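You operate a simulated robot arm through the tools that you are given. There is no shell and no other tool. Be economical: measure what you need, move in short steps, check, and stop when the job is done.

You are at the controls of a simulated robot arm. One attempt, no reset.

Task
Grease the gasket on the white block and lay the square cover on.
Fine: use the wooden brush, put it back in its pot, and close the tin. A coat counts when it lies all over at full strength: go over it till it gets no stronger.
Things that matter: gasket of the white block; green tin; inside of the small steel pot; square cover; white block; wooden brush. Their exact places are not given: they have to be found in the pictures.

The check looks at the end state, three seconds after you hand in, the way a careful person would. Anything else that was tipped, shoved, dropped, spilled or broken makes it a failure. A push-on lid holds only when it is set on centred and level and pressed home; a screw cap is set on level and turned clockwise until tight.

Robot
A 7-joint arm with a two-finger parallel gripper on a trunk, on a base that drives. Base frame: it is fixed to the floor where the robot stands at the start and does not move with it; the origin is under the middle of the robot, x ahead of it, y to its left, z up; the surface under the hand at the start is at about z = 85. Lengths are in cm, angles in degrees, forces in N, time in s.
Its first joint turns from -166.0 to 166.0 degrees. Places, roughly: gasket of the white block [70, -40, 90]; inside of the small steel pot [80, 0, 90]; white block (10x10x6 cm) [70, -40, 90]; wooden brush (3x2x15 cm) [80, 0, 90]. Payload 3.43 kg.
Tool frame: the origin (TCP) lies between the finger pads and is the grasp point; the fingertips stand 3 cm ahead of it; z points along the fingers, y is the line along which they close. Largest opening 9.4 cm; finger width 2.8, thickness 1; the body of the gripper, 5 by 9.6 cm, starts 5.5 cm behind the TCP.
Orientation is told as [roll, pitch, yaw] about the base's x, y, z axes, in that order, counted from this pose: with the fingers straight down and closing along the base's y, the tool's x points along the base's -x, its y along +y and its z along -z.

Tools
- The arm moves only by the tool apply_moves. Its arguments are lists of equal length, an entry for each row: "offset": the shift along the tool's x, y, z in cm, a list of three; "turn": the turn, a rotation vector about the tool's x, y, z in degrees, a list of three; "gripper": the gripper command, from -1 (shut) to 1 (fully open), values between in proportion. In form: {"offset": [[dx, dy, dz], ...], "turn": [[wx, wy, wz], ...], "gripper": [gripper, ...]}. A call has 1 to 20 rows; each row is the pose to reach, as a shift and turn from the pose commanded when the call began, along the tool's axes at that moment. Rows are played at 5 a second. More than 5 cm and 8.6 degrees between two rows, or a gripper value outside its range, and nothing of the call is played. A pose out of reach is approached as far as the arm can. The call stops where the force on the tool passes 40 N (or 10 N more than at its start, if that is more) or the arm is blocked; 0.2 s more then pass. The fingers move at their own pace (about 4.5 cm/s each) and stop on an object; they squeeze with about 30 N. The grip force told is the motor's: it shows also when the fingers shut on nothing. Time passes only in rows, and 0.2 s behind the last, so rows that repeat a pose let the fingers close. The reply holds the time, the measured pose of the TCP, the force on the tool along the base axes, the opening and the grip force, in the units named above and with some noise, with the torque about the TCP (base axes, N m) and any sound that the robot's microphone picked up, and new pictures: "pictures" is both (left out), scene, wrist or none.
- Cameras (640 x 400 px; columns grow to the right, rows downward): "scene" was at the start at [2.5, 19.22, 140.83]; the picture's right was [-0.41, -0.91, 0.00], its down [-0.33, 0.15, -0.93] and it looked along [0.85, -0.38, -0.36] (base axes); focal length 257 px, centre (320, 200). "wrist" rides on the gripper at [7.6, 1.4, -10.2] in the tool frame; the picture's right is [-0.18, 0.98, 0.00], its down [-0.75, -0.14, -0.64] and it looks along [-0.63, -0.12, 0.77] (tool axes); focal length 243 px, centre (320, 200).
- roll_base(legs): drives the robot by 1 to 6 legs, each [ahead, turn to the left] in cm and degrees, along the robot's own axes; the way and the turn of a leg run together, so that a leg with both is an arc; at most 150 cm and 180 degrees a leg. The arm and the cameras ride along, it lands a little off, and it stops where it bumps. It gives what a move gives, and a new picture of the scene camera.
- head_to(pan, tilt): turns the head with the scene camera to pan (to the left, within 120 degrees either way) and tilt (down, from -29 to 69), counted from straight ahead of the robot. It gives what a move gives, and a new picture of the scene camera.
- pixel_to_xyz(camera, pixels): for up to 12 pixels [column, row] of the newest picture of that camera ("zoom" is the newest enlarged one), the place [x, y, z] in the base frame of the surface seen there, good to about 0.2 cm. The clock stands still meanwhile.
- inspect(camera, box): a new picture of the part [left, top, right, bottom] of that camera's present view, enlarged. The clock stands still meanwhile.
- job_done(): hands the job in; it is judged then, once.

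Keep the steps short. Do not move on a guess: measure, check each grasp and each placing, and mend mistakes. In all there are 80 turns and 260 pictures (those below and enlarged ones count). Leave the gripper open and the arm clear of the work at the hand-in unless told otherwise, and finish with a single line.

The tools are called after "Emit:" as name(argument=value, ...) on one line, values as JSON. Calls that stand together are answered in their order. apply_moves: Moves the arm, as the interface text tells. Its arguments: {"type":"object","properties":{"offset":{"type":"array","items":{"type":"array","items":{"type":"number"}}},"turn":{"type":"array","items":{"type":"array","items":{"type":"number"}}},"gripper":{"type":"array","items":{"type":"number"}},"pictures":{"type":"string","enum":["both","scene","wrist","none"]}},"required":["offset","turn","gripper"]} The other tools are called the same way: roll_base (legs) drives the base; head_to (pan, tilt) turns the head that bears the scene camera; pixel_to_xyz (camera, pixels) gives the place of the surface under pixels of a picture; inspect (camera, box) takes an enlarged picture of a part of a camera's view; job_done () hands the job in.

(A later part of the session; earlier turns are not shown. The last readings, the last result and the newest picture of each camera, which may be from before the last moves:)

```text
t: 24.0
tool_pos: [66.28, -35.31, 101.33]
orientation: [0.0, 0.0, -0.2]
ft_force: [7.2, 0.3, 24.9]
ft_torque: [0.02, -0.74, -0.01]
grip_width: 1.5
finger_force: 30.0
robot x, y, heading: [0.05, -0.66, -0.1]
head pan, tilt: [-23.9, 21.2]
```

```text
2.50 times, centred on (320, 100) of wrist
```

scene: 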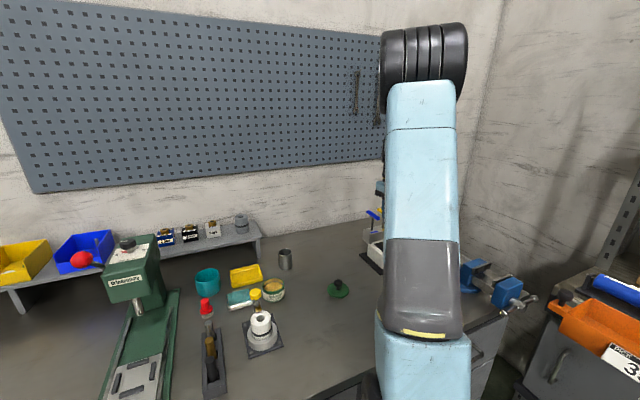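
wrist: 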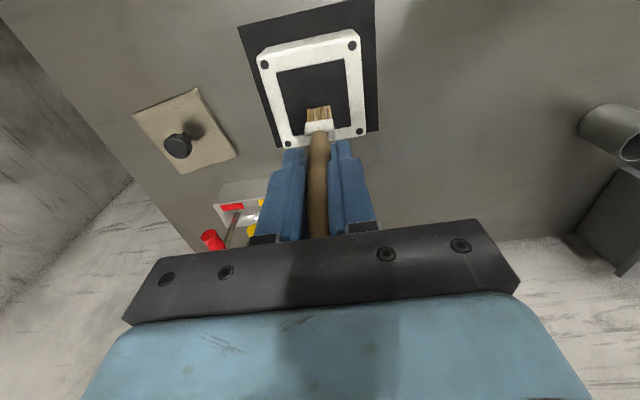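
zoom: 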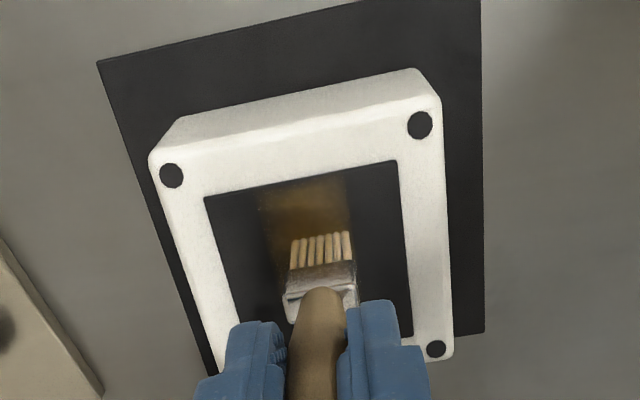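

It's in contact with amber laid down, but 25 N is more than needed. I'll lift off and measure the painted patch to learn the brush's footprint.

Emit:
apply_moves(offset=[[0, 0, -1], [0, 0, -3], [3, 0, -4]], turn=[[0, 0, 0], [0, 0, 0], [0, 0, 0]], gripper=[-1, -1, -1], pictures="wrist")

Emit:
inspect(camera="wrist", box=[220, 20, 420, 180])

```text
t: 24.8
tool_pos: [63.17, -35.44, 105.29]
orientation: [-0.1, 0.1, -0.2]
ft_force: [0.6, 0.5, -0.5]
ft_torque: [0.01, 0.03, -0.02]
grip_width: 1.52
finger_force: 30.1
robot x, y, heading: [-0.04, -0.05, -0.3]
head pan, tilt: [-23.9, 21.2]
```

wrist: 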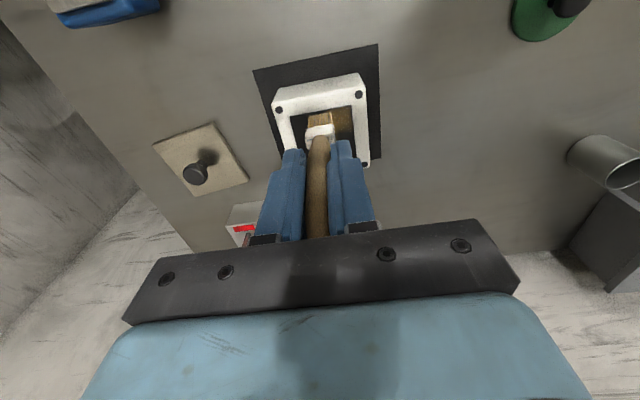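

```text
2.50 times, centred on (320, 100) of wrist
```

zoom: 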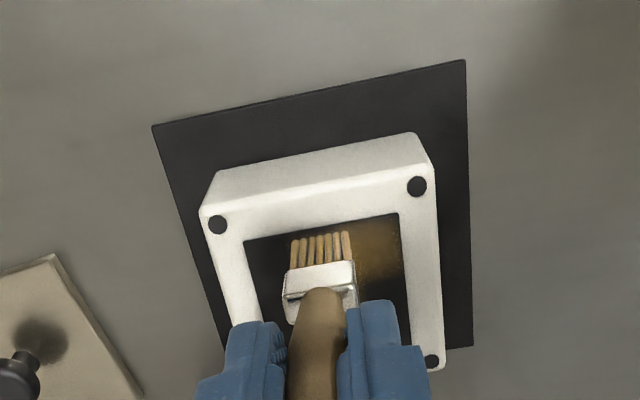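

Emit:
pixel_to_xyz(camera="zoom", pixels=[[245, 242], [398, 214], [372, 225], [365, 260], [355, 285], [390, 250], [395, 225], [280, 250], [345, 228], [320, 225], [370, 290], [392, 275]])

Emit:
apply_moves(offset=[[3, 0, -2], [6, 0, -2]], turn=[[0, 0, 0], [0, 0, 0]], gripper=[-1, -1], pictures="wrist")

Emit:
inspect(camera="wrist", box=[240, 60, 400, 180])

```text
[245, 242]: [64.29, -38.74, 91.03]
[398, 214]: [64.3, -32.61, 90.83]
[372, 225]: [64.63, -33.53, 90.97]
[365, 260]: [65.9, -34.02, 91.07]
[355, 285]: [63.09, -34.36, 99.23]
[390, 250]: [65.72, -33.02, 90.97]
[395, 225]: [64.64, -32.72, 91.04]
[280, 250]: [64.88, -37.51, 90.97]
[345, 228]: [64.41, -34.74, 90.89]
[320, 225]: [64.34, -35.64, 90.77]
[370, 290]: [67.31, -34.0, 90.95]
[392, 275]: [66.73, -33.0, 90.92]
```

```text
t: 25.4
tool_pos: [57.24, -35.5, 107.24]
orientation: [0.0, 0.1, -0.1]
ft_force: [0.2, 0.1, -0.5]
ft_torque: [0.04, 0.01, 0.0]
grip_width: 1.49
finger_force: 29.9
robot x, y, heading: [0.31, -0.4, 0.0]
head pan, tilt: [-23.9, 21.2]
```

wrist: 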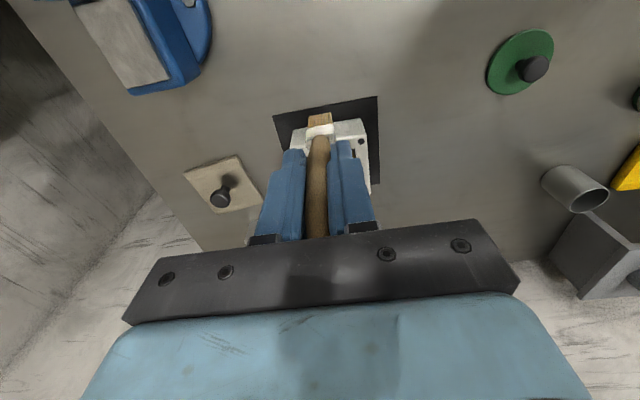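

```text
3.33 times, centred on (320, 120) of wrist
```

zoom: 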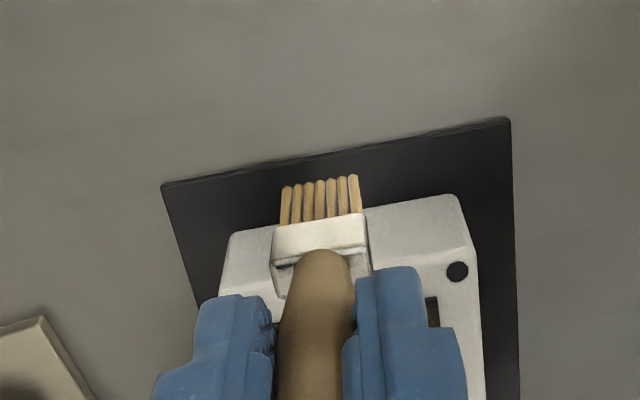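

Moving that way hides the pad. I'll move to the +x side, past the pad, for a clear view.

Emit:
apply_moves(offset=[[-4.5, 0, -1], [-9, 0, -1], [-13.5, 0, -1], [-18, 0, -1]], turn=[[0, 0, 0], [0, 0, 0], [0, 0, 0], [0, 0, 0]], gripper=[-1, -1, -1, -1], pictures="none")

Emit:
inspect(camera="wrist", box=[220, 0, 420, 140])

Emit:
pixel_to_xyz(camera="zoom", pixels=[[200, 200], [320, 60], [320, 100], [320, 140], [320, 180]])

```text
t: 26.4
tool_pos: [75.05, -35.51, 108.26]
orientation: [0.1, 0.0, -0.1]
ft_force: [-0.4, -0.9, -0.6]
ft_torque: [0.03, -0.03, -0.02]
grip_width: 1.53
finger_force: 30.0
robot x, y, heading: [0.05, -0.46, -0.1]
head pan, tilt: [-23.9, 21.2]
```

```text
2.86 times, centred on (320, 70) of wrist
```

zoom: 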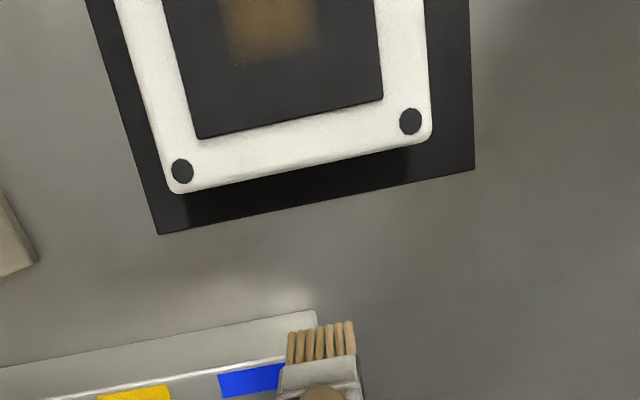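

```text
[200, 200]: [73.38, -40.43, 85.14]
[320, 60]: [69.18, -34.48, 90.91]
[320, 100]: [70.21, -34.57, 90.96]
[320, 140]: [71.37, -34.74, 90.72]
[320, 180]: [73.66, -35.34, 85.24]
```

Emit:
apply_moves(offset=[[3.0, 0, -4]], turn=[[0, 0, 0]], gripper=[-1], pictures="none")

Emit:
inspect(camera="wrist", box=[240, 20, 400, 130])

Emit:
pixel_to_xyz(camera="zoom", pixels=[[320, 100], [320, 150], [280, 100], [360, 100], [320, 50]])

```text
t: 26.8
tool_pos: [72.31, -35.64, 112.28]
orientation: [0.1, 0.1, -0.1]
ft_force: [0.7, 0.3, -1.2]
ft_torque: [-0.01, 0.07, -0.03]
grip_width: 1.5
finger_force: 29.9
robot x, y, heading: [-0.07, -0.59, 0.1]
head pan, tilt: [-23.9, 21.2]
```

```text
3.64 times, centred on (320, 75) of wrist
```

zoom: 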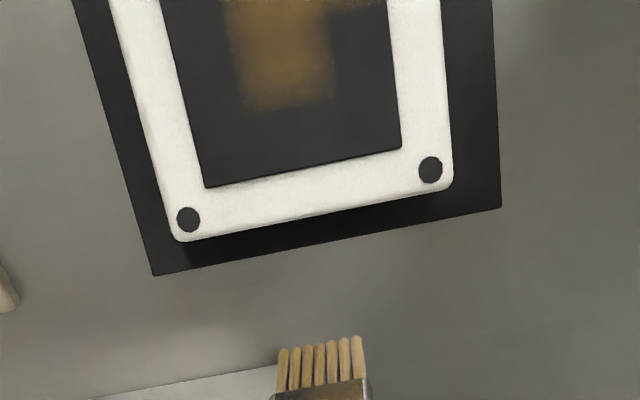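

```text
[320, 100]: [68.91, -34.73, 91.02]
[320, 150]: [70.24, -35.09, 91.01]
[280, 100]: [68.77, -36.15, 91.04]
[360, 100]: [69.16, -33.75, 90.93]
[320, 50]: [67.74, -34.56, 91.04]
```

Emit:
apply_moves(offset=[[-1, 0, -5], [-1.5, 0, -9]], turn=[[0, 0, 0], [0, 0, 0]], gripper=[-1, -1], pictures="none")

Emit:
inspect(camera="wrist", box=[260, 20, 380, 110])

Emit:
pixel_to_xyz(camera="zoom", pixels=[[320, 100], [320, 150], [280, 100], [360, 100], [320, 50], [320, 200]])

```text
refused: row 1 steps farther than a row can; nothing moved
```

```text
4.44 times, centred on (320, 65) of wrist
```

zoom: 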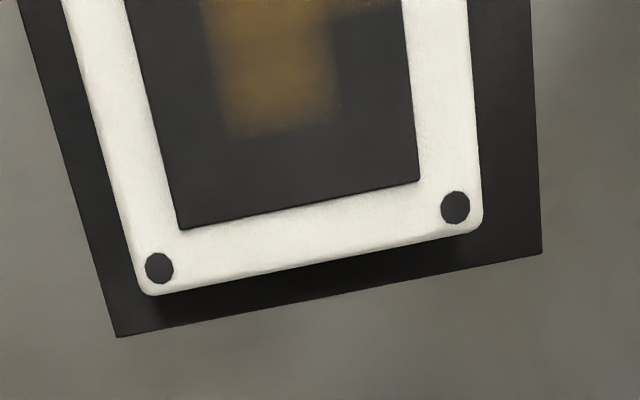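

```text
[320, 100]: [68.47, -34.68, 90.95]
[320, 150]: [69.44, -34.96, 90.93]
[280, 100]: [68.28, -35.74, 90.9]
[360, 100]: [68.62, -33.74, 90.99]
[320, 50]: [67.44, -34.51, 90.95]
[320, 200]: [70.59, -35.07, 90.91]
```

Emit:
apply_moves(offset=[[0, 0, -4.5], [0, 0, -9]], turn=[[0, 0, 0], [0, 0, 0]], gripper=[-1, -1], pictures="none")

Emit:
inspect(camera="wrist", box=[260, 20, 380, 110])

Emit:
pixel_to_xyz(camera="zoom", pixels=[[320, 100], [320, 150], [280, 100], [360, 100], [320, 50], [320, 200], [280, 150], [280, 50], [360, 50]])

```text
t: 27.4
tool_pos: [72.12, -35.54, 121.13]
orientation: [0.0, 0.1, -0.2]
ft_force: [0.2, 0.9, -0.1]
ft_torque: [0.0, 0.03, -0.03]
grip_width: 1.51
finger_force: 29.9
robot x, y, heading: [0.1, 0.01, -0.1]
head pan, tilt: [-23.9, 21.2]
```

```text
4.44 times, centred on (320, 65) of wrist
```

zoom: 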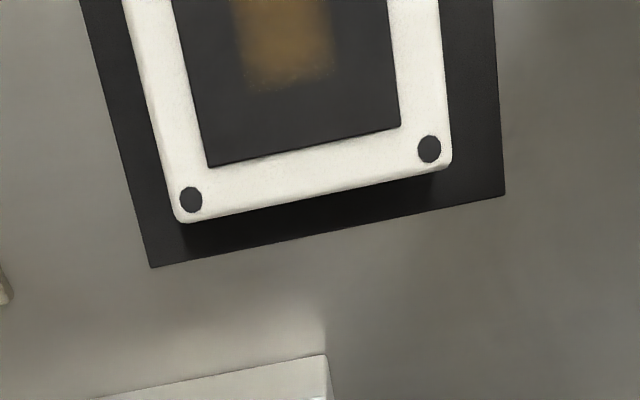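

```text
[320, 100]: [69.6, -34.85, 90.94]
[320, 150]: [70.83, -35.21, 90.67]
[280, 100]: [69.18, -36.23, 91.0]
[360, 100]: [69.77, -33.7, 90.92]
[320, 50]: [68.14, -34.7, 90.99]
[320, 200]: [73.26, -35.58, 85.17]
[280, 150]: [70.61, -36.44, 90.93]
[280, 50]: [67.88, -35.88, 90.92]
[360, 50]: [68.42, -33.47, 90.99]
```

Emit:
inspect(camera="wrist", box=[260, 0, 380, 80])

Emit:
pixel_to_xyz(camera="zoom", pixels=[[320, 100], [320, 150], [280, 100], [360, 100], [320, 50], [320, 200], [280, 150], [280, 50], [360, 50], [360, 150], [320, 20], [240, 100]])

```text
5.00 times, centred on (320, 40) of wrist
```

zoom: 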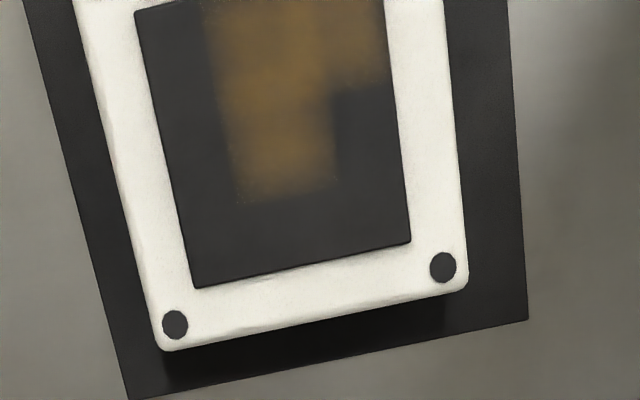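

```text
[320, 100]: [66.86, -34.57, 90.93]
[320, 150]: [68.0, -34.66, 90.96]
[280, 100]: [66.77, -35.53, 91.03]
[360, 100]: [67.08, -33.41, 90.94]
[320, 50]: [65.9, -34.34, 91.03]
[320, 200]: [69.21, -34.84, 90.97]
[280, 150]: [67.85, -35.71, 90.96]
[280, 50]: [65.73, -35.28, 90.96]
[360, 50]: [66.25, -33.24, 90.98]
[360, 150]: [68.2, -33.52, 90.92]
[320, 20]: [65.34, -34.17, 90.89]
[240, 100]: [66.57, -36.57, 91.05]
```

The coat shows in blocks about 1.5 cm across. I'll stroke along x in four lanes (y≈-37.9, -36.4, -34.9, -33.4) with lighter pressure. First I'll come above the first lane's start.

Emit:
apply_moves(offset=[[1.5, -0.5, 4.5], [3.0, -1.0, 9], [4.5, -1.5, 13], [7.0, -2.2, 16.5], [7.0, -2.2, 18]], turn=[[0, 0, 0], [0, 0, 0], [0, 0, 0], [0, 0, 0], [0, 0, 0]], gripper=[-1, -1, -1, -1, -1], pictures="wrist")

```text
t: 28.6
tool_pos: [65.15, -37.42, 103.23]
orientation: [0.0, 0.2, -0.1]
ft_force: [-0.6, 0.4, -0.1]
ft_torque: [-0.03, -0.02, 0.01]
grip_width: 1.52
finger_force: 29.7
robot x, y, heading: [0.3, -0.3, 0.2]
head pan, tilt: [-23.9, 21.2]
```

wrist: 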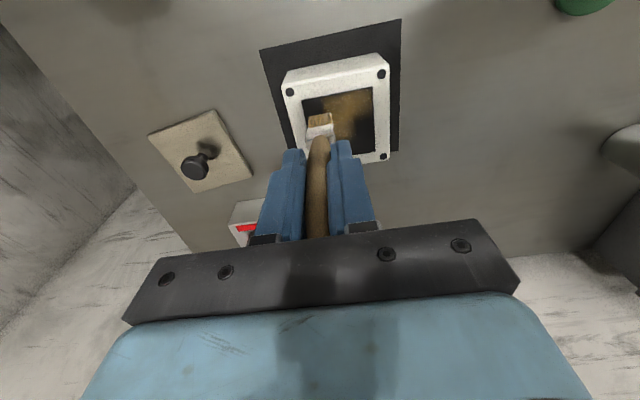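

Emit:
apply_moves(offset=[[0, -0.15, 1.2], [0, -0.15, 1.8], [-1.6, -0.15, 1.8], [-3.2, -0.15, 1.8], [-4.7, -0.15, 1.8], [-4.7, 1.3, 1.8], [-3.2, 1.3, 1.8], [-1.6, 1.3, 1.8], [0, 1.3, 1.8], [0, 2.8, 1.8], [-1.6, 2.8, 1.8], [-3.2, 2.8, 1.8], [-4.7, 2.8, 1.8], [-4.7, 4.2, 1.8], [-3.2, 4.2, 1.8], [-1.6, 4.2, 1.8], [0, 4.2, 1.8], [0, 4.2, 0], [-4, 4.2, -1.5]], turn=[[0, 0, 0], [0, 0, 0], [0, 0, 0], [0, 0, 0], [0, 0, 0], [0, 0, 0], [0, 0, 0], [0, 0, 0], [0, 0, 0], [0, 0, 0], [0, 0, 0], [0, 0, 0], [0, 0, 0], [0, 0, 0], [0, 0, 0], [0, 0, 0], [0, 0, 0], [0, 0, 0], [0, 0, 0]], gripper=[-1, -1, -1, -1, -1, -1, -1, -1, -1, -1, -1, -1, -1, -1, -1, -1, -1, -1, -1], pictures="none")

Emit:
inspect(camera="wrist", box=[220, 0, 420, 140])

```text
t: 32.6
tool_pos: [69.05, -33.46, 104.63]
orientation: [0.0, 0.1, 0.0]
ft_force: [-0.4, -0.5, 0.6]
ft_torque: [0.0, 0.0, 0.02]
grip_width: 1.5
finger_force: 30.0
robot x, y, heading: [0.15, -0.2, 0.3]
head pan, tilt: [-23.9, 21.2]
```

```text
2.86 times, centred on (320, 70) of wrist
```

zoom: 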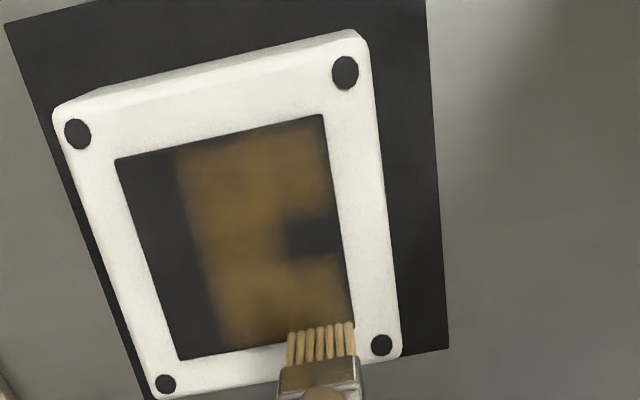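

The left lane stayed bare and a spot on the right is missing. I'll go over the left lane slowly, both ways, a touch lower, and read the force while in contact.

Emit:
apply_moves(offset=[[-0.9, -4.5, 0], [-0.9, -4.5, 2.5], [-0.9, -4.5, 3.4], [-0.2, -4.5, 3.4], [0.5, -4.5, 3.4], [1.2, -4.5, 3.4], [1.9, -4.5, 3.4], [2.6, -4.5, 3.4], [3.3, -4.5, 3.4], [4.1, -4.5, 3.4], [3.3, -4.5, 3.4], [2.6, -4.5, 3.4], [1.9, -4.5, 3.4], [1.2, -4.5, 3.4], [0.5, -4.5, 3.4], [-0.2, -4.5, 3.4], [-0.9, -4.5, 3.4]], turn=[[0, 0, 0], [0, 0, 0], [0, 0, 0], [0, 0, 0], [0, 0, 0], [0, 0, 0], [0, 0, 0], [0, 0, 0], [0, 0, 0], [0, 0, 0], [0, 0, 0], [0, 0, 0], [0, 0, 0], [0, 0, 0], [0, 0, 0], [0, 0, 0], [0, 0, 0]], gripper=[-1, -1, -1, -1, -1, -1, -1, -1, -1, -1, -1, -1, -1, -1, -1, -1, -1], pictures="none")

Emit:
inspect(camera="wrist", box=[220, 0, 420, 160])

```text
t: 36.2
tool_pos: [70.22, -37.76, 101.35]
orientation: [0.0, 0.1, -0.2]
ft_force: [-2.6, -0.6, 7.5]
ft_torque: [-0.02, 0.21, 0.03]
grip_width: 1.5
finger_force: 30.1
robot x, y, heading: [0.14, -0.32, 0.0]
head pan, tilt: [-23.9, 21.2]
```

```text
2.50 times, centred on (320, 80) of wrist
```

zoom: 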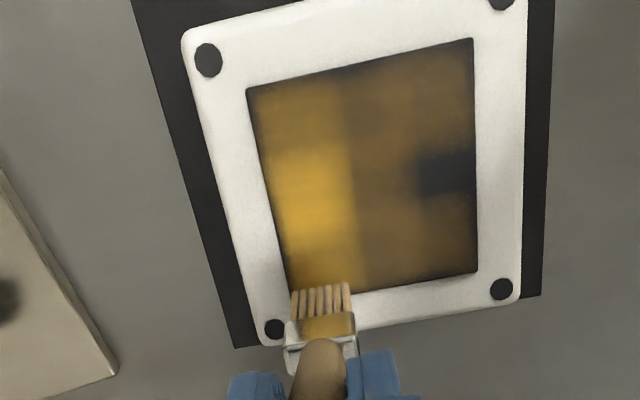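

It works: the coat turns bright amber on the slow double pass at 7.5 N. I'll do the next lanes the same way.

Emit:
apply_moves(offset=[[0, 1.5, 0], [0.8, 1.5, 0], [1.6, 1.5, 0], [2.4, 1.5, 0], [3.3, 1.5, 0], [4.2, 1.5, 0], [5.0, 1.5, 0], [4.2, 1.5, 0], [3.3, 1.5, 0], [2.4, 1.5, 0], [1.6, 1.5, 0], [0.8, 1.5, 0], [0, 1.5, 0], [0, 3.0, 0], [0.8, 3.0, 0], [1.6, 3.0, 0], [2.4, 3.0, 0], [3.3, 3.0, 0], [4.2, 3.0, 0], [5.0, 3.0, 0]], turn=[[0, 0, 0], [0, 0, 0], [0, 0, 0], [0, 0, 0], [0, 0, 0], [0, 0, 0], [0, 0, 0], [0, 0, 0], [0, 0, 0], [0, 0, 0], [0, 0, 0], [0, 0, 0], [0, 0, 0], [0, 0, 0], [0, 0, 0], [0, 0, 0], [0, 0, 0], [0, 0, 0], [0, 0, 0], [0, 0, 0]], gripper=[-1, -1, -1, -1, -1, -1, -1, -1, -1, -1, -1, -1, -1, -1, -1, -1, -1, -1, -1, -1], pictures="none")

Emit:
apply_moves(offset=[[-0.8, 0, 0], [-1.6, 0, 0], [-2.4, 0, 0], [-3.3, 0, 0], [-4.2, 0, 0], [-5, 0, 0], [-5, 1.4, 0], [-4.2, 1.4, 0], [-3.3, 1.4, 0], [-2.4, 1.4, 0], [-1.6, 1.4, 0], [-0.8, 1.4, 0], [0, 1.4, 0], [-0.8, 1.4, 0], [-1.6, 1.4, 0], [-2.4, 1.4, 0], [-3.3, 1.4, 0], [-4.2, 1.4, 0], [-5, 1.4, 0], [-5, 1.4, -2]], turn=[[0, 0, 0], [0, 0, 0], [0, 0, 0], [0, 0, 0], [0, 0, 0], [0, 0, 0], [0, 0, 0], [0, 0, 0], [0, 0, 0], [0, 0, 0], [0, 0, 0], [0, 0, 0], [0, 0, 0], [0, 0, 0], [0, 0, 0], [0, 0, 0], [0, 0, 0], [0, 0, 0], [0, 0, 0], [0, 0, 0]], gripper=[-1, -1, -1, -1, -1, -1, -1, -1, -1, -1, -1, -1, -1, -1, -1, -1, -1, -1, -1, -1], pictures="none")

Emit:
inspect(camera="wrist", box=[220, 0, 420, 160])

```text
t: 40.4
tool_pos: [65.13, -34.86, 101.3]
orientation: [0.0, 0.0, -0.1]
ft_force: [-0.2, -0.3, -0.5]
ft_torque: [0.0, 0.02, -0.01]
grip_width: 1.52
finger_force: 30.1
robot x, y, heading: [-0.09, 0.0, -0.3]
head pan, tilt: [-23.9, 21.2]
```

```text
t: 44.6
tool_pos: [70.03, -33.54, 103.28]
orientation: [0.0, 0.1, -0.1]
ft_force: [-0.1, 0.1, 0.5]
ft_torque: [-0.01, 0.01, -0.02]
grip_width: 1.49
finger_force: 29.8
robot x, y, heading: [-0.34, -0.27, 0.1]
head pan, tilt: [-23.9, 21.2]
```

```text
2.50 times, centred on (320, 80) of wrist
```

zoom: 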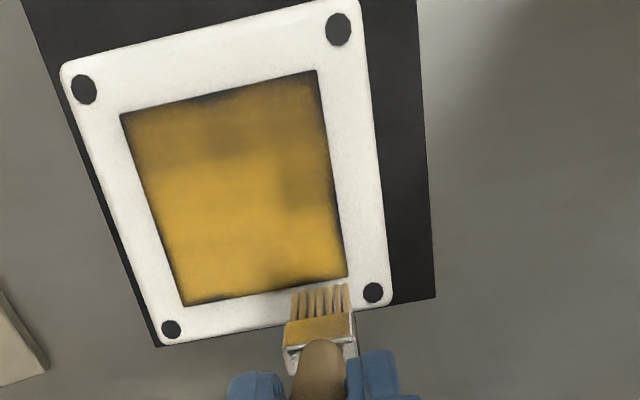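

The coat is strong except toward the low-x end (image top) and part of the right. I'll make another pass, pressing slightly deeper toward low x.

Emit:
apply_moves(offset=[[0, 0, 2.0], [1, 0, 2.1], [2, 0, 2.2], [3, 0, 2.3], [4, 0, 2.35], [5.1, 0, 2.4], [4, 0, 2.35], [3, 0, 2.3], [2, 0, 2.2], [1, 0, 2.1], [0, 0, 2.0], [0, -1.4, 2.0], [1, -1.4, 2.1], [2, -1.4, 2.2], [3, -1.4, 2.3], [4, -1.4, 2.35], [5.1, -1.4, 2.4], [5.1, -2.8, 2.4], [5.1, -4.2, 2.4]], turn=[[0, 0, 0], [0, 0, 0], [0, 0, 0], [0, 0, 0], [0, 0, 0], [0, 0, 0], [0, 0, 0], [0, 0, 0], [0, 0, 0], [0, 0, 0], [0, 0, 0], [0, 0, 0], [0, 0, 0], [0, 0, 0], [0, 0, 0], [0, 0, 0], [0, 0, 0], [0, 0, 0], [0, 0, 0]], gripper=[-1, -1, -1, -1, -1, -1, -1, -1, -1, -1, -1, -1, -1, -1, -1, -1, -1, -1, -1], pictures="none")

Emit:
apply_moves(offset=[[-1, 0, -0.05], [-2, 0, -0.1], [-3, 0, -0.2], [-2, 0, -0.1], [-1, 0, -0.05], [0, 0, 0], [0, 0.7, 0], [0, 1.4, 0], [-1, 1.4, -0.05], [-2, 1.4, -0.1], [-3, 1.4, -0.2], [-2, 1.4, -0.1], [-1, 1.4, -0.05], [0, 1.4, 0], [0, 2.8, 0], [0, 4.2, 0], [-1.5, 4.2, -0.1], [-3, 4.2, -0.2], [-5, 4.2, -0.4], [-5, 4.2, -2.4]], turn=[[0, 0, 0], [0, 0, 0], [0, 0, 0], [0, 0, 0], [0, 0, 0], [0, 0, 0], [0, 0, 0], [0, 0, 0], [0, 0, 0], [0, 0, 0], [0, 0, 0], [0, 0, 0], [0, 0, 0], [0, 0, 0], [0, 0, 0], [0, 0, 0], [0, 0, 0], [0, 0, 0], [0, 0, 0], [0, 0, 0]], gripper=[-1, -1, -1, -1, -1, -1, -1, -1, -1, -1, -1, -1, -1, -1, -1, -1, -1, -1, -1, -1], pictures="none")

Emit:
inspect(camera="wrist", box=[220, 0, 420, 160])

```text
t: 48.6
tool_pos: [64.89, -37.75, 100.96]
orientation: [-0.1, 0.0, -0.1]
ft_force: [0.4, 7.1, 22.8]
ft_torque: [0.54, -0.06, 0.03]
grip_width: 1.52
finger_force: 30.0
robot x, y, heading: [0.2, -0.23, 0.1]
head pan, tilt: [-23.9, 21.2]
```

```text
t: 52.8
tool_pos: [70.11, -33.47, 103.3]
orientation: [-0.1, 0.1, -0.1]
ft_force: [0.2, -0.5, -0.7]
ft_torque: [0.04, 0.0, -0.01]
grip_width: 1.55
finger_force: 29.9
robot x, y, heading: [0.12, -0.44, -0.1]
head pan, tilt: [-23.9, 21.2]
```

```text
2.50 times, centred on (320, 80) of wrist
```

zoom: 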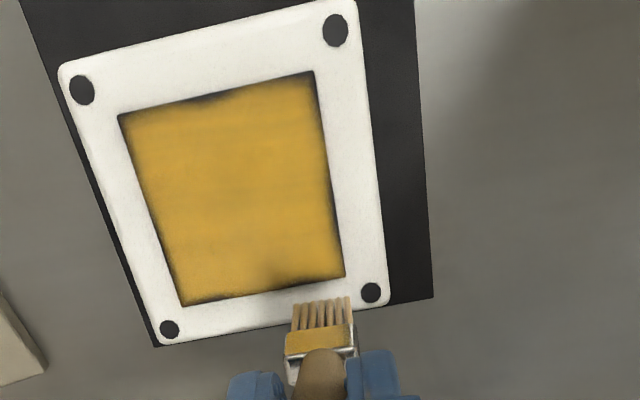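

The coat is nearly uniform now, with a slightly dim spot near the high-x edge. I'll sweep across both ends along y once more.

Emit:
apply_moves(offset=[[-0.1, 0, 2.15], [-0.1, -0.9, 2.15], [-0.1, -1.8, 2.15], [-0.1, -2.7, 2.15], [-0.1, -3.6, 2.15], [-0.1, -4.5, 2.15], [-0.1, -3.6, 2.15], [-0.1, -2.7, 2.15], [-0.1, -1.8, 2.15], [-0.1, -0.9, 2.15], [-0.1, 0.1, 2.15], [1.2, 0.1, 2.2], [1.2, -0.9, 2.2], [1.2, -1.8, 2.2], [1.2, -2.7, 2.2], [1.2, -3.6, 2.2], [1.2, -4.5, 2.2], [2.4, -4.5, 2.3], [3.7, -4.5, 2.4], [5.2, -4.5, 2.5]], turn=[[0, 0, 0], [0, 0, 0], [0, 0, 0], [0, 0, 0], [0, 0, 0], [0, 0, 0], [0, 0, 0], [0, 0, 0], [0, 0, 0], [0, 0, 0], [0, 0, 0], [0, 0, 0], [0, 0, 0], [0, 0, 0], [0, 0, 0], [0, 0, 0], [0, 0, 0], [0, 0, 0], [0, 0, 0], [0, 0, 0]], gripper=[-1, -1, -1, -1, -1, -1, -1, -1, -1, -1, -1, -1, -1, -1, -1, -1, -1, -1, -1, -1], pictures="none")

Emit:
apply_moves(offset=[[0, 0.9, 0], [0, 1.8, 0], [0, 2.7, 0], [0, 3.6, 0], [0, 4.6, 0], [0, 3.6, 0], [0, 2.7, 0], [0, 1.8, 0], [0, 0.9, 0], [0, 0, 0], [-1.3, 0.9, -0.1], [-1.3, 1.8, -0.1], [-1.3, 2.7, -0.1], [-1.3, 3.6, -0.1], [-1.3, 4.6, -0.1], [-2.6, 4.6, -0.2], [-3.8, 4.6, -0.3], [-5.2, 4.6, -0.4], [-5.2, 4.6, -2.5], [-5.2, 4.6, -5]], turn=[[0, 0, 0], [0, 0, 0], [0, 0, 0], [0, 0, 0], [0, 0, 0], [0, 0, 0], [0, 0, 0], [0, 0, 0], [0, 0, 0], [0, 0, 0], [0, 0, 0], [0, 0, 0], [0, 0, 0], [0, 0, 0], [0, 0, 0], [0, 0, 0], [0, 0, 0], [0, 0, 0], [0, 0, 0], [0, 0, 0]], gripper=[-1, -1, -1, -1, -1, -1, -1, -1, -1, -1, -1, -1, -1, -1, -1, -1, -1, -1, -1, -1], pictures="none")

Emit:
inspect(camera="wrist", box=[240, 0, 380, 110])

```text
t: 57.0
tool_pos: [64.94, -37.92, 101.03]
orientation: [-0.1, -0.3, 0.0]
ft_force: [5.3, -0.5, 23.7]
ft_torque: [-0.05, -0.67, -0.03]
grip_width: 1.52
finger_force: 30.2
robot x, y, heading: [0.35, -0.64, 0.2]
head pan, tilt: [-23.9, 21.2]
```

```text
t: 61.2
tool_pos: [69.97, -33.33, 105.86]
orientation: [-0.1, 0.0, 0.0]
ft_force: [-0.1, 0.3, -1.4]
ft_torque: [0.05, -0.03, 0.01]
grip_width: 1.49
finger_force: 29.7
robot x, y, heading: [0.42, -0.21, -0.0]
head pan, tilt: [-23.9, 21.2]
```

```text
3.64 times, centred on (310, 55) of wrist
```

zoom: 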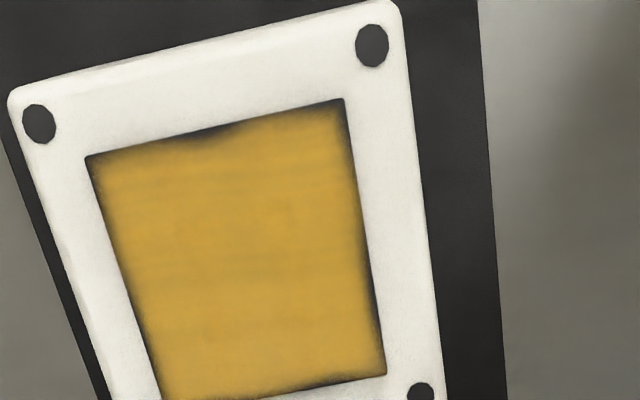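

It's uniform bright amber, with just a thin spot on the low-x edge. I'll make one perimeter pass slightly further out.

Emit:
apply_moves(offset=[[0, 0.25, 3], [0, 0.25, 4.65], [1.3, 0.25, 4.75], [2.7, 0.25, 4.85], [4.1, 0.25, 4.95], [5.5, 0.25, 5.0], [5.5, -1, 5.0], [5.5, -2.2, 5.0], [5.5, -3.4, 5.0], [5.5, -4.9, 5.0], [4.1, -4.9, 4.95], [2.7, -4.9, 4.85], [1.3, -4.9, 4.75], [-0.3, -4.9, 4.65], [-0.3, -3.5, 4.65], [-0.3, -2, 4.65], [-0.3, -1, 4.65], [-0.3, 0.2, 4.65], [-0.3, 0.2, 2], [-1, 0.2, -2]], turn=[[0, 0, 0], [0, 0, 0], [0, 0, 0], [0, 0, 0], [0, 0, 0], [0, 0, 0], [0, 0, 0], [0, 0, 0], [0, 0, 0], [0, 0, 0], [0, 0, 0], [0, 0, 0], [0, 0, 0], [0, 0, 0], [0, 0, 0], [0, 0, 0], [0, 0, 0], [0, 0, 0], [0, 0, 0], [0, 0, 0]], gripper=[-1, -1, -1, -1, -1, -1, -1, -1, -1, -1, -1, -1, -1, -1, -1, -1, -1, -1, -1, -1], pictures="wrist")

Emit:
inspect(camera="wrist", box=[240, 0, 380, 110])

```text
t: 65.4
tool_pos: [71.12, -33.2, 107.7]
orientation: [0.0, 0.1, -0.1]
ft_force: [0.1, -0.2, -0.9]
ft_torque: [0.04, 0.04, -0.03]
grip_width: 1.54
finger_force: 29.6
robot x, y, heading: [0.71, -0.27, 0.1]
head pan, tilt: [-23.9, 21.2]
```

wrist: 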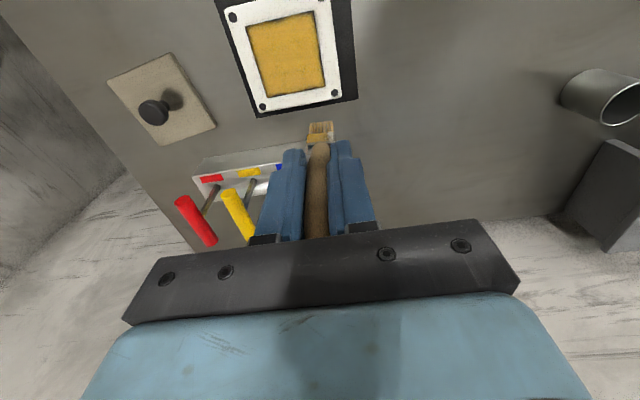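

```text
3.64 times, centred on (310, 55) of wrist
```

zoom: 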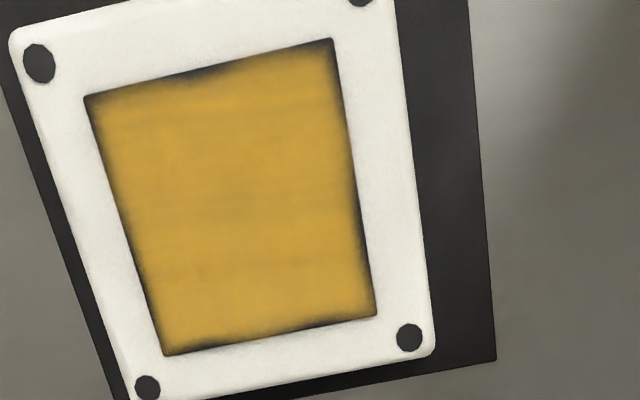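

The coat matches the previous picture, so it isn't getting any stronger. Next I'll carry the brush back above the steel pot.

Emit:
apply_moves(offset=[[0, 2.5, -3], [0, 7, -3], [0, 11.5, -3], [0, 16, -3], [-1, 20.5, -3], [-3, 24.5, -3], [-5.5, 28.5, -3], [-7.2, 32.5, -3], [-7.2, 32.5, -3]], turn=[[0, 0, 0], [0, 0, 0], [0, 0, 0], [0, 0, 0], [0, 0, 0], [0, 0, 0], [0, 0, 0], [0, 0, 0], [0, 0, 0]], gripper=[-1, -1, -1, -1, -1, -1, -1, -1, -1])

Emit:
inspect(camera="scene", box=[245, 190, 325, 280])

Emit:
inspect(camera="wrist", box=[260, 40, 380, 160])

```text
t: 67.4
tool_pos: [77.93, -0.52, 110.96]
orientation: [0.0, 0.0, -0.2]
ft_force: [0.8, 0.6, -0.5]
ft_torque: [0.03, 0.01, 0.0]
grip_width: 1.51
finger_force: 29.8
robot x, y, heading: [-0.32, -0.07, 0.2]
head pan, tilt: [-23.9, 21.2]
```

scene: 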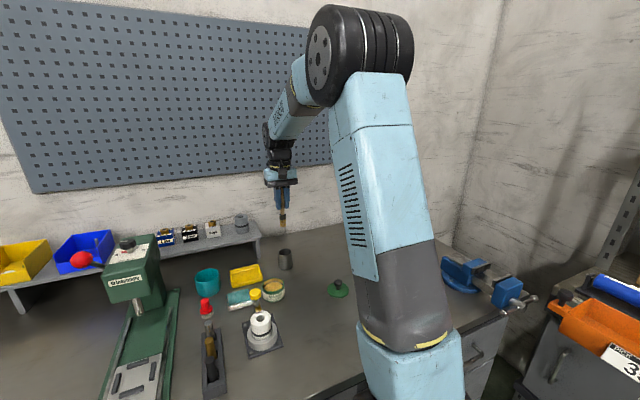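
wrist: 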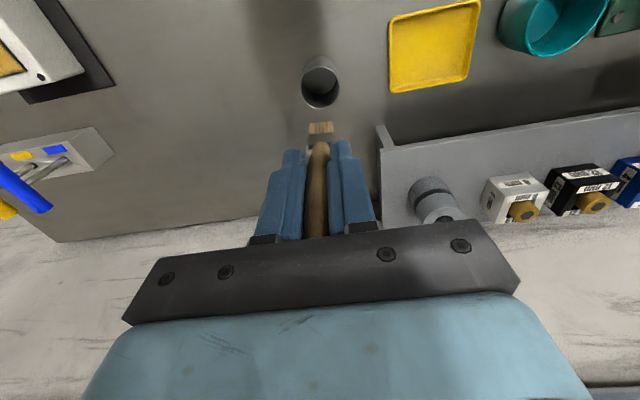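

```text
4.44 times, centred on (285, 235) of scene
```

zoom: 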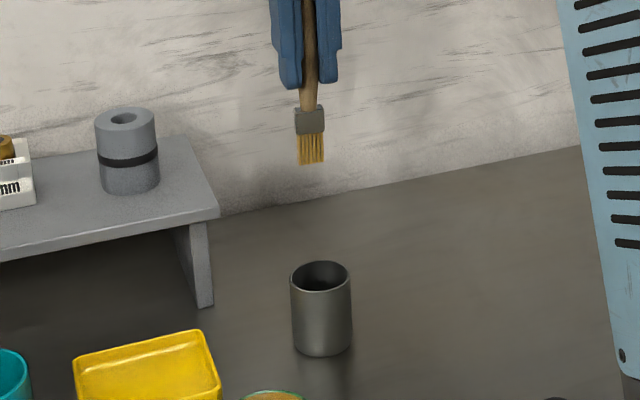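

```text
3.33 times, centred on (320, 100) of wrist
```

zoom: 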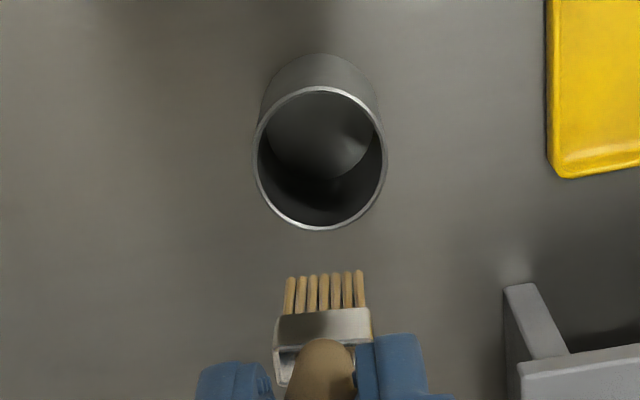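

The brush may have shifted in the grip, so I'll measure the tips and the pot again.

Emit:
pixel_to_xyz(camera="wrist", pixels=[[311, 125], [321, 124], [331, 123], [308, 140], [333, 138], [301, 88], [339, 82], [320, 67], [320, 107], [312, 80]])

Emit:
pixel_to_xyz(camera="scene", pixels=[[281, 225], [283, 225], [285, 225], [282, 216], [282, 211]])

```text
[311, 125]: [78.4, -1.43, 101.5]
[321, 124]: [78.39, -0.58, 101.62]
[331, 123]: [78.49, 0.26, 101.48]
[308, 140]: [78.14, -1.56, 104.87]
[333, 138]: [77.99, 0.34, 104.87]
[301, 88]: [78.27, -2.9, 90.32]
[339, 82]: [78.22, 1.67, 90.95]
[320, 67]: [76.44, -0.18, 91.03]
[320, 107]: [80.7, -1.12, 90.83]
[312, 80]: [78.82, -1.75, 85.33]
```

```text
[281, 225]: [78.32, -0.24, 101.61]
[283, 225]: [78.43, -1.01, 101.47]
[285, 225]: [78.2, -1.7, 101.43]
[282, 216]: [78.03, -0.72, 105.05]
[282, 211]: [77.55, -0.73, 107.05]
```

The brush slid about 1.5 cm up in the grip, putting its tip 9.7 cm below the TCP at x≈78.8. The pot centre is about (78.5, -0.65). I'll lower it in gently, watching the force.

Emit:
apply_moves(offset=[[0.2, 0, 4], [0.2, 0, 8], [0.2, 0, 11], [0.2, 0, 13.5], [0.2, 0, 14.6], [0.2, 0, 15.2]], turn=[[0, 0, 0], [0, 0, 0], [0, 0, 0], [0, 0, 0], [0, 0, 0], [0, 0, 0]], gripper=[-1, -1, -1, -1, -1, -1])

Emit:
inspect(camera="scene", box=[245, 210, 325, 280])

```text
t: 68.8
tool_pos: [77.99, -0.77, 95.77]
orientation: [0.1, 0.0, -0.1]
ft_force: [0.2, 0.1, -1.2]
ft_torque: [-0.01, -0.01, 0.02]
grip_width: 1.55
finger_force: 29.9
robot x, y, heading: [0.05, -0.47, -0.2]
head pan, tilt: [-23.9, 21.2]
```

scene: 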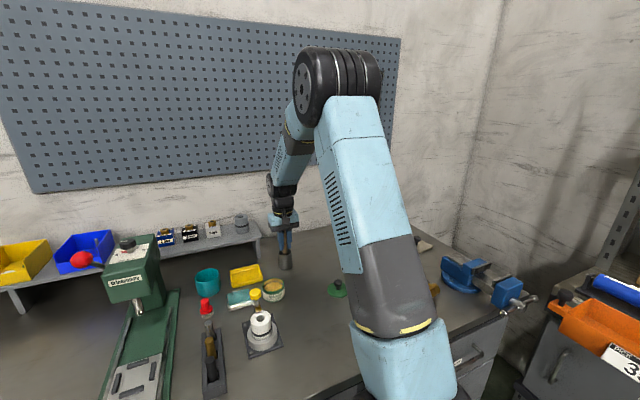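
wrist: 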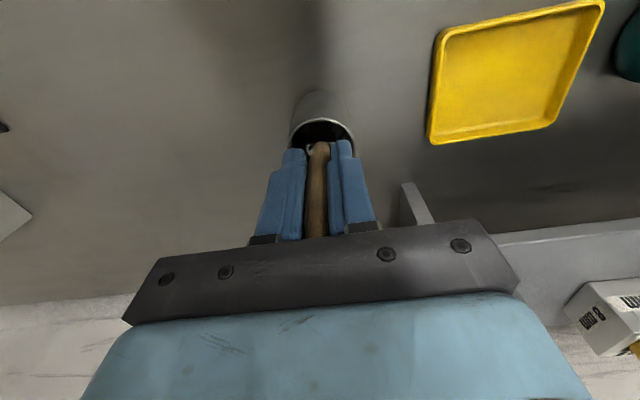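

```text
5.71 times, centred on (285, 245) of scene
```

zoom: 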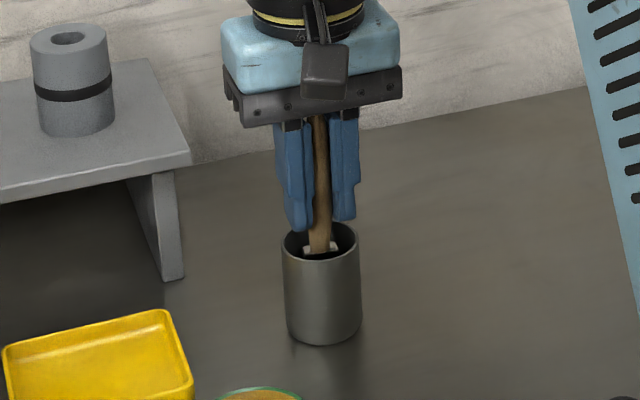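

The brush is inside the pot with no contact. I'll lower a bit further to the floor, then release.

Emit:
apply_moves(offset=[[0, 0, 0.3], [0, 0, 0.6], [0, 0, 0.6], [0, 0, 0.6], [0, 0, 0.6], [0, 0, 0.6]], turn=[[0, 0, 0], [0, 0, 0], [0, 0, 0], [0, 0, 0], [0, 0, 0], [0, 0, 0]], gripper=[-1, -1, -0.3, 0.1, 0.1, 0.1])

Emit:
inspect(camera="scene", box=[245, 210, 325, 280])

```text
t: 70.2
tool_pos: [78.0, -0.71, 95.0]
orientation: [0.0, 0.0, -0.1]
ft_force: [0.3, -0.4, -0.2]
ft_torque: [0.03, 0.0, -0.02]
grip_width: 5.16
finger_force: 0.1
robot x, y, heading: [-0.03, -0.34, 0.1]
head pan, tilt: [-23.9, 21.2]
```

scene: 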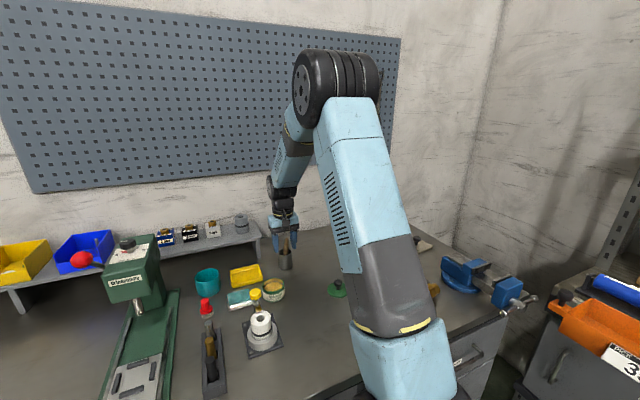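
wrist: 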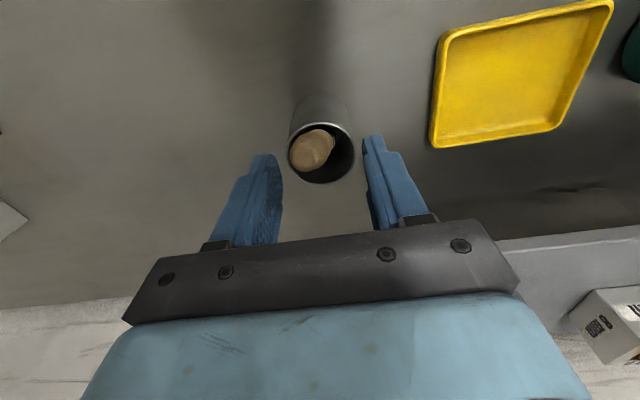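

```text
5.71 times, centred on (285, 245) of scene
```

zoom: 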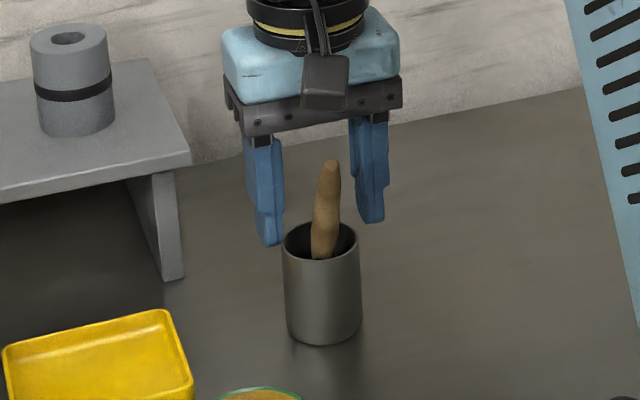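

The brush rests in the pot, leaning on the rim. I'll rise straight up, clear of it, and go to the lid.

Emit:
apply_moves(offset=[[0, 0, -4], [0, 0, -8], [0, 0, -12], [4, -2, -12], [8, -4.5, -12], [12, -7, -12], [15, -9.5, -10], [18, -11.4, -7]], turn=[[0, 0, 0], [0, 0, 0], [0, 0, 0], [0, 0, 0], [0, 0, 0], [0, 0, 0], [0, 0, 0], [0, 0, 0]], gripper=[0.1, 0.1, 0.1, 0.2, 0.2, 0.2, 0.2, 0.2])

Emit:
inspect(camera="wrist", box=[240, 20, 400, 140])

Emit:
inspect(camera="scene", box=[235, 220, 355, 310])

```text
t: 72.0
tool_pos: [60.15, -11.94, 102.16]
orientation: [0.0, 0.0, -0.1]
ft_force: [0.4, 0.9, -0.2]
ft_torque: [-0.03, -0.02, -0.01]
grip_width: 5.65
finger_force: 0.0
robot x, y, heading: [-0.16, -0.41, -0.1]
head pan, tilt: [-23.9, 21.2]
```

scene: 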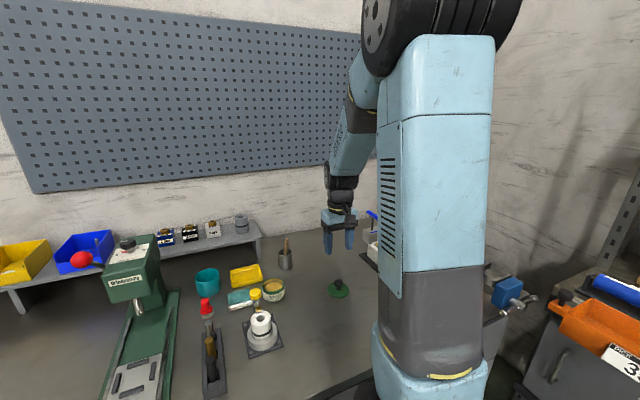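
wrist: 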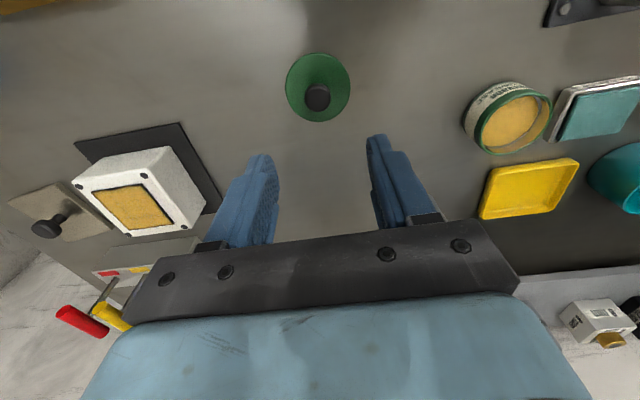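

```text
3.33 times, centred on (320, 80) of wrist
```

zoom: 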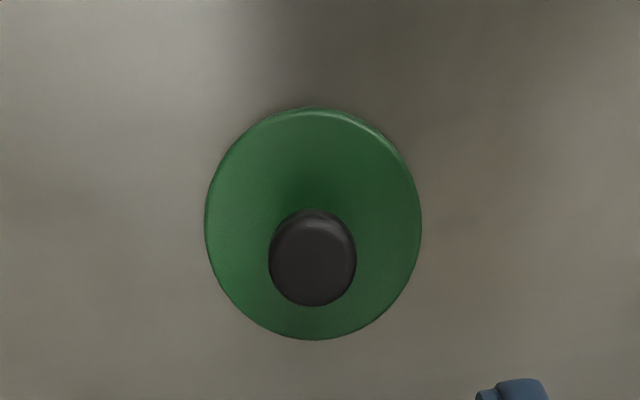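

```text
4.44 times, centred on (295, 265) of scene
```

zoom: 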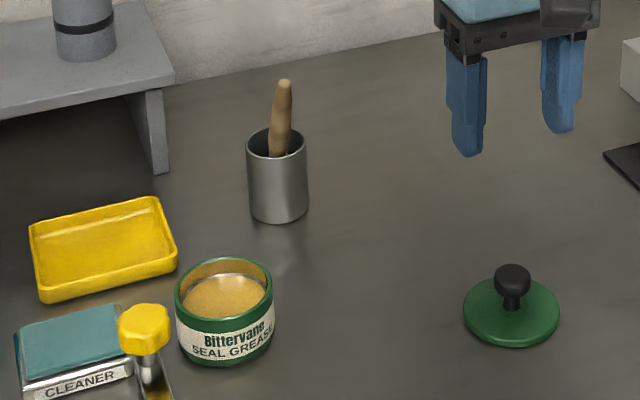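

I'll measure the lid and the tin rim centre for re-seating.

Emit:
pixel_to_xyz(camera="wrist", pixels=[[286, 88], [349, 88], [318, 56], [318, 119], [308, 98], [328, 98], [318, 97], [477, 128], [548, 108], [512, 118], [508, 92], [516, 152]])

Emit:
pixel_to_xyz(camera="scene", pixels=[[263, 284], [284, 284], [273, 279], [274, 291], [273, 287]])

```text
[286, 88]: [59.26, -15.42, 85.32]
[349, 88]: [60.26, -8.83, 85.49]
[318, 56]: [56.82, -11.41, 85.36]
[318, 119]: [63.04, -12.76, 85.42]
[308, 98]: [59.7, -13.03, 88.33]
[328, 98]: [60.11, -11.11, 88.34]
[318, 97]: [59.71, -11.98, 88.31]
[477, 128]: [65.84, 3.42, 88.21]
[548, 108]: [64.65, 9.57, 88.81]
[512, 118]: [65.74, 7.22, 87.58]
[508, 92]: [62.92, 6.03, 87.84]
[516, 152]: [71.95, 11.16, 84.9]
```

```text
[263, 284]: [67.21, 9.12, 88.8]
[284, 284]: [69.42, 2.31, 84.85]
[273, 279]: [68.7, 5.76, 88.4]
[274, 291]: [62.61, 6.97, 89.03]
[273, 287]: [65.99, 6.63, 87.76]
```

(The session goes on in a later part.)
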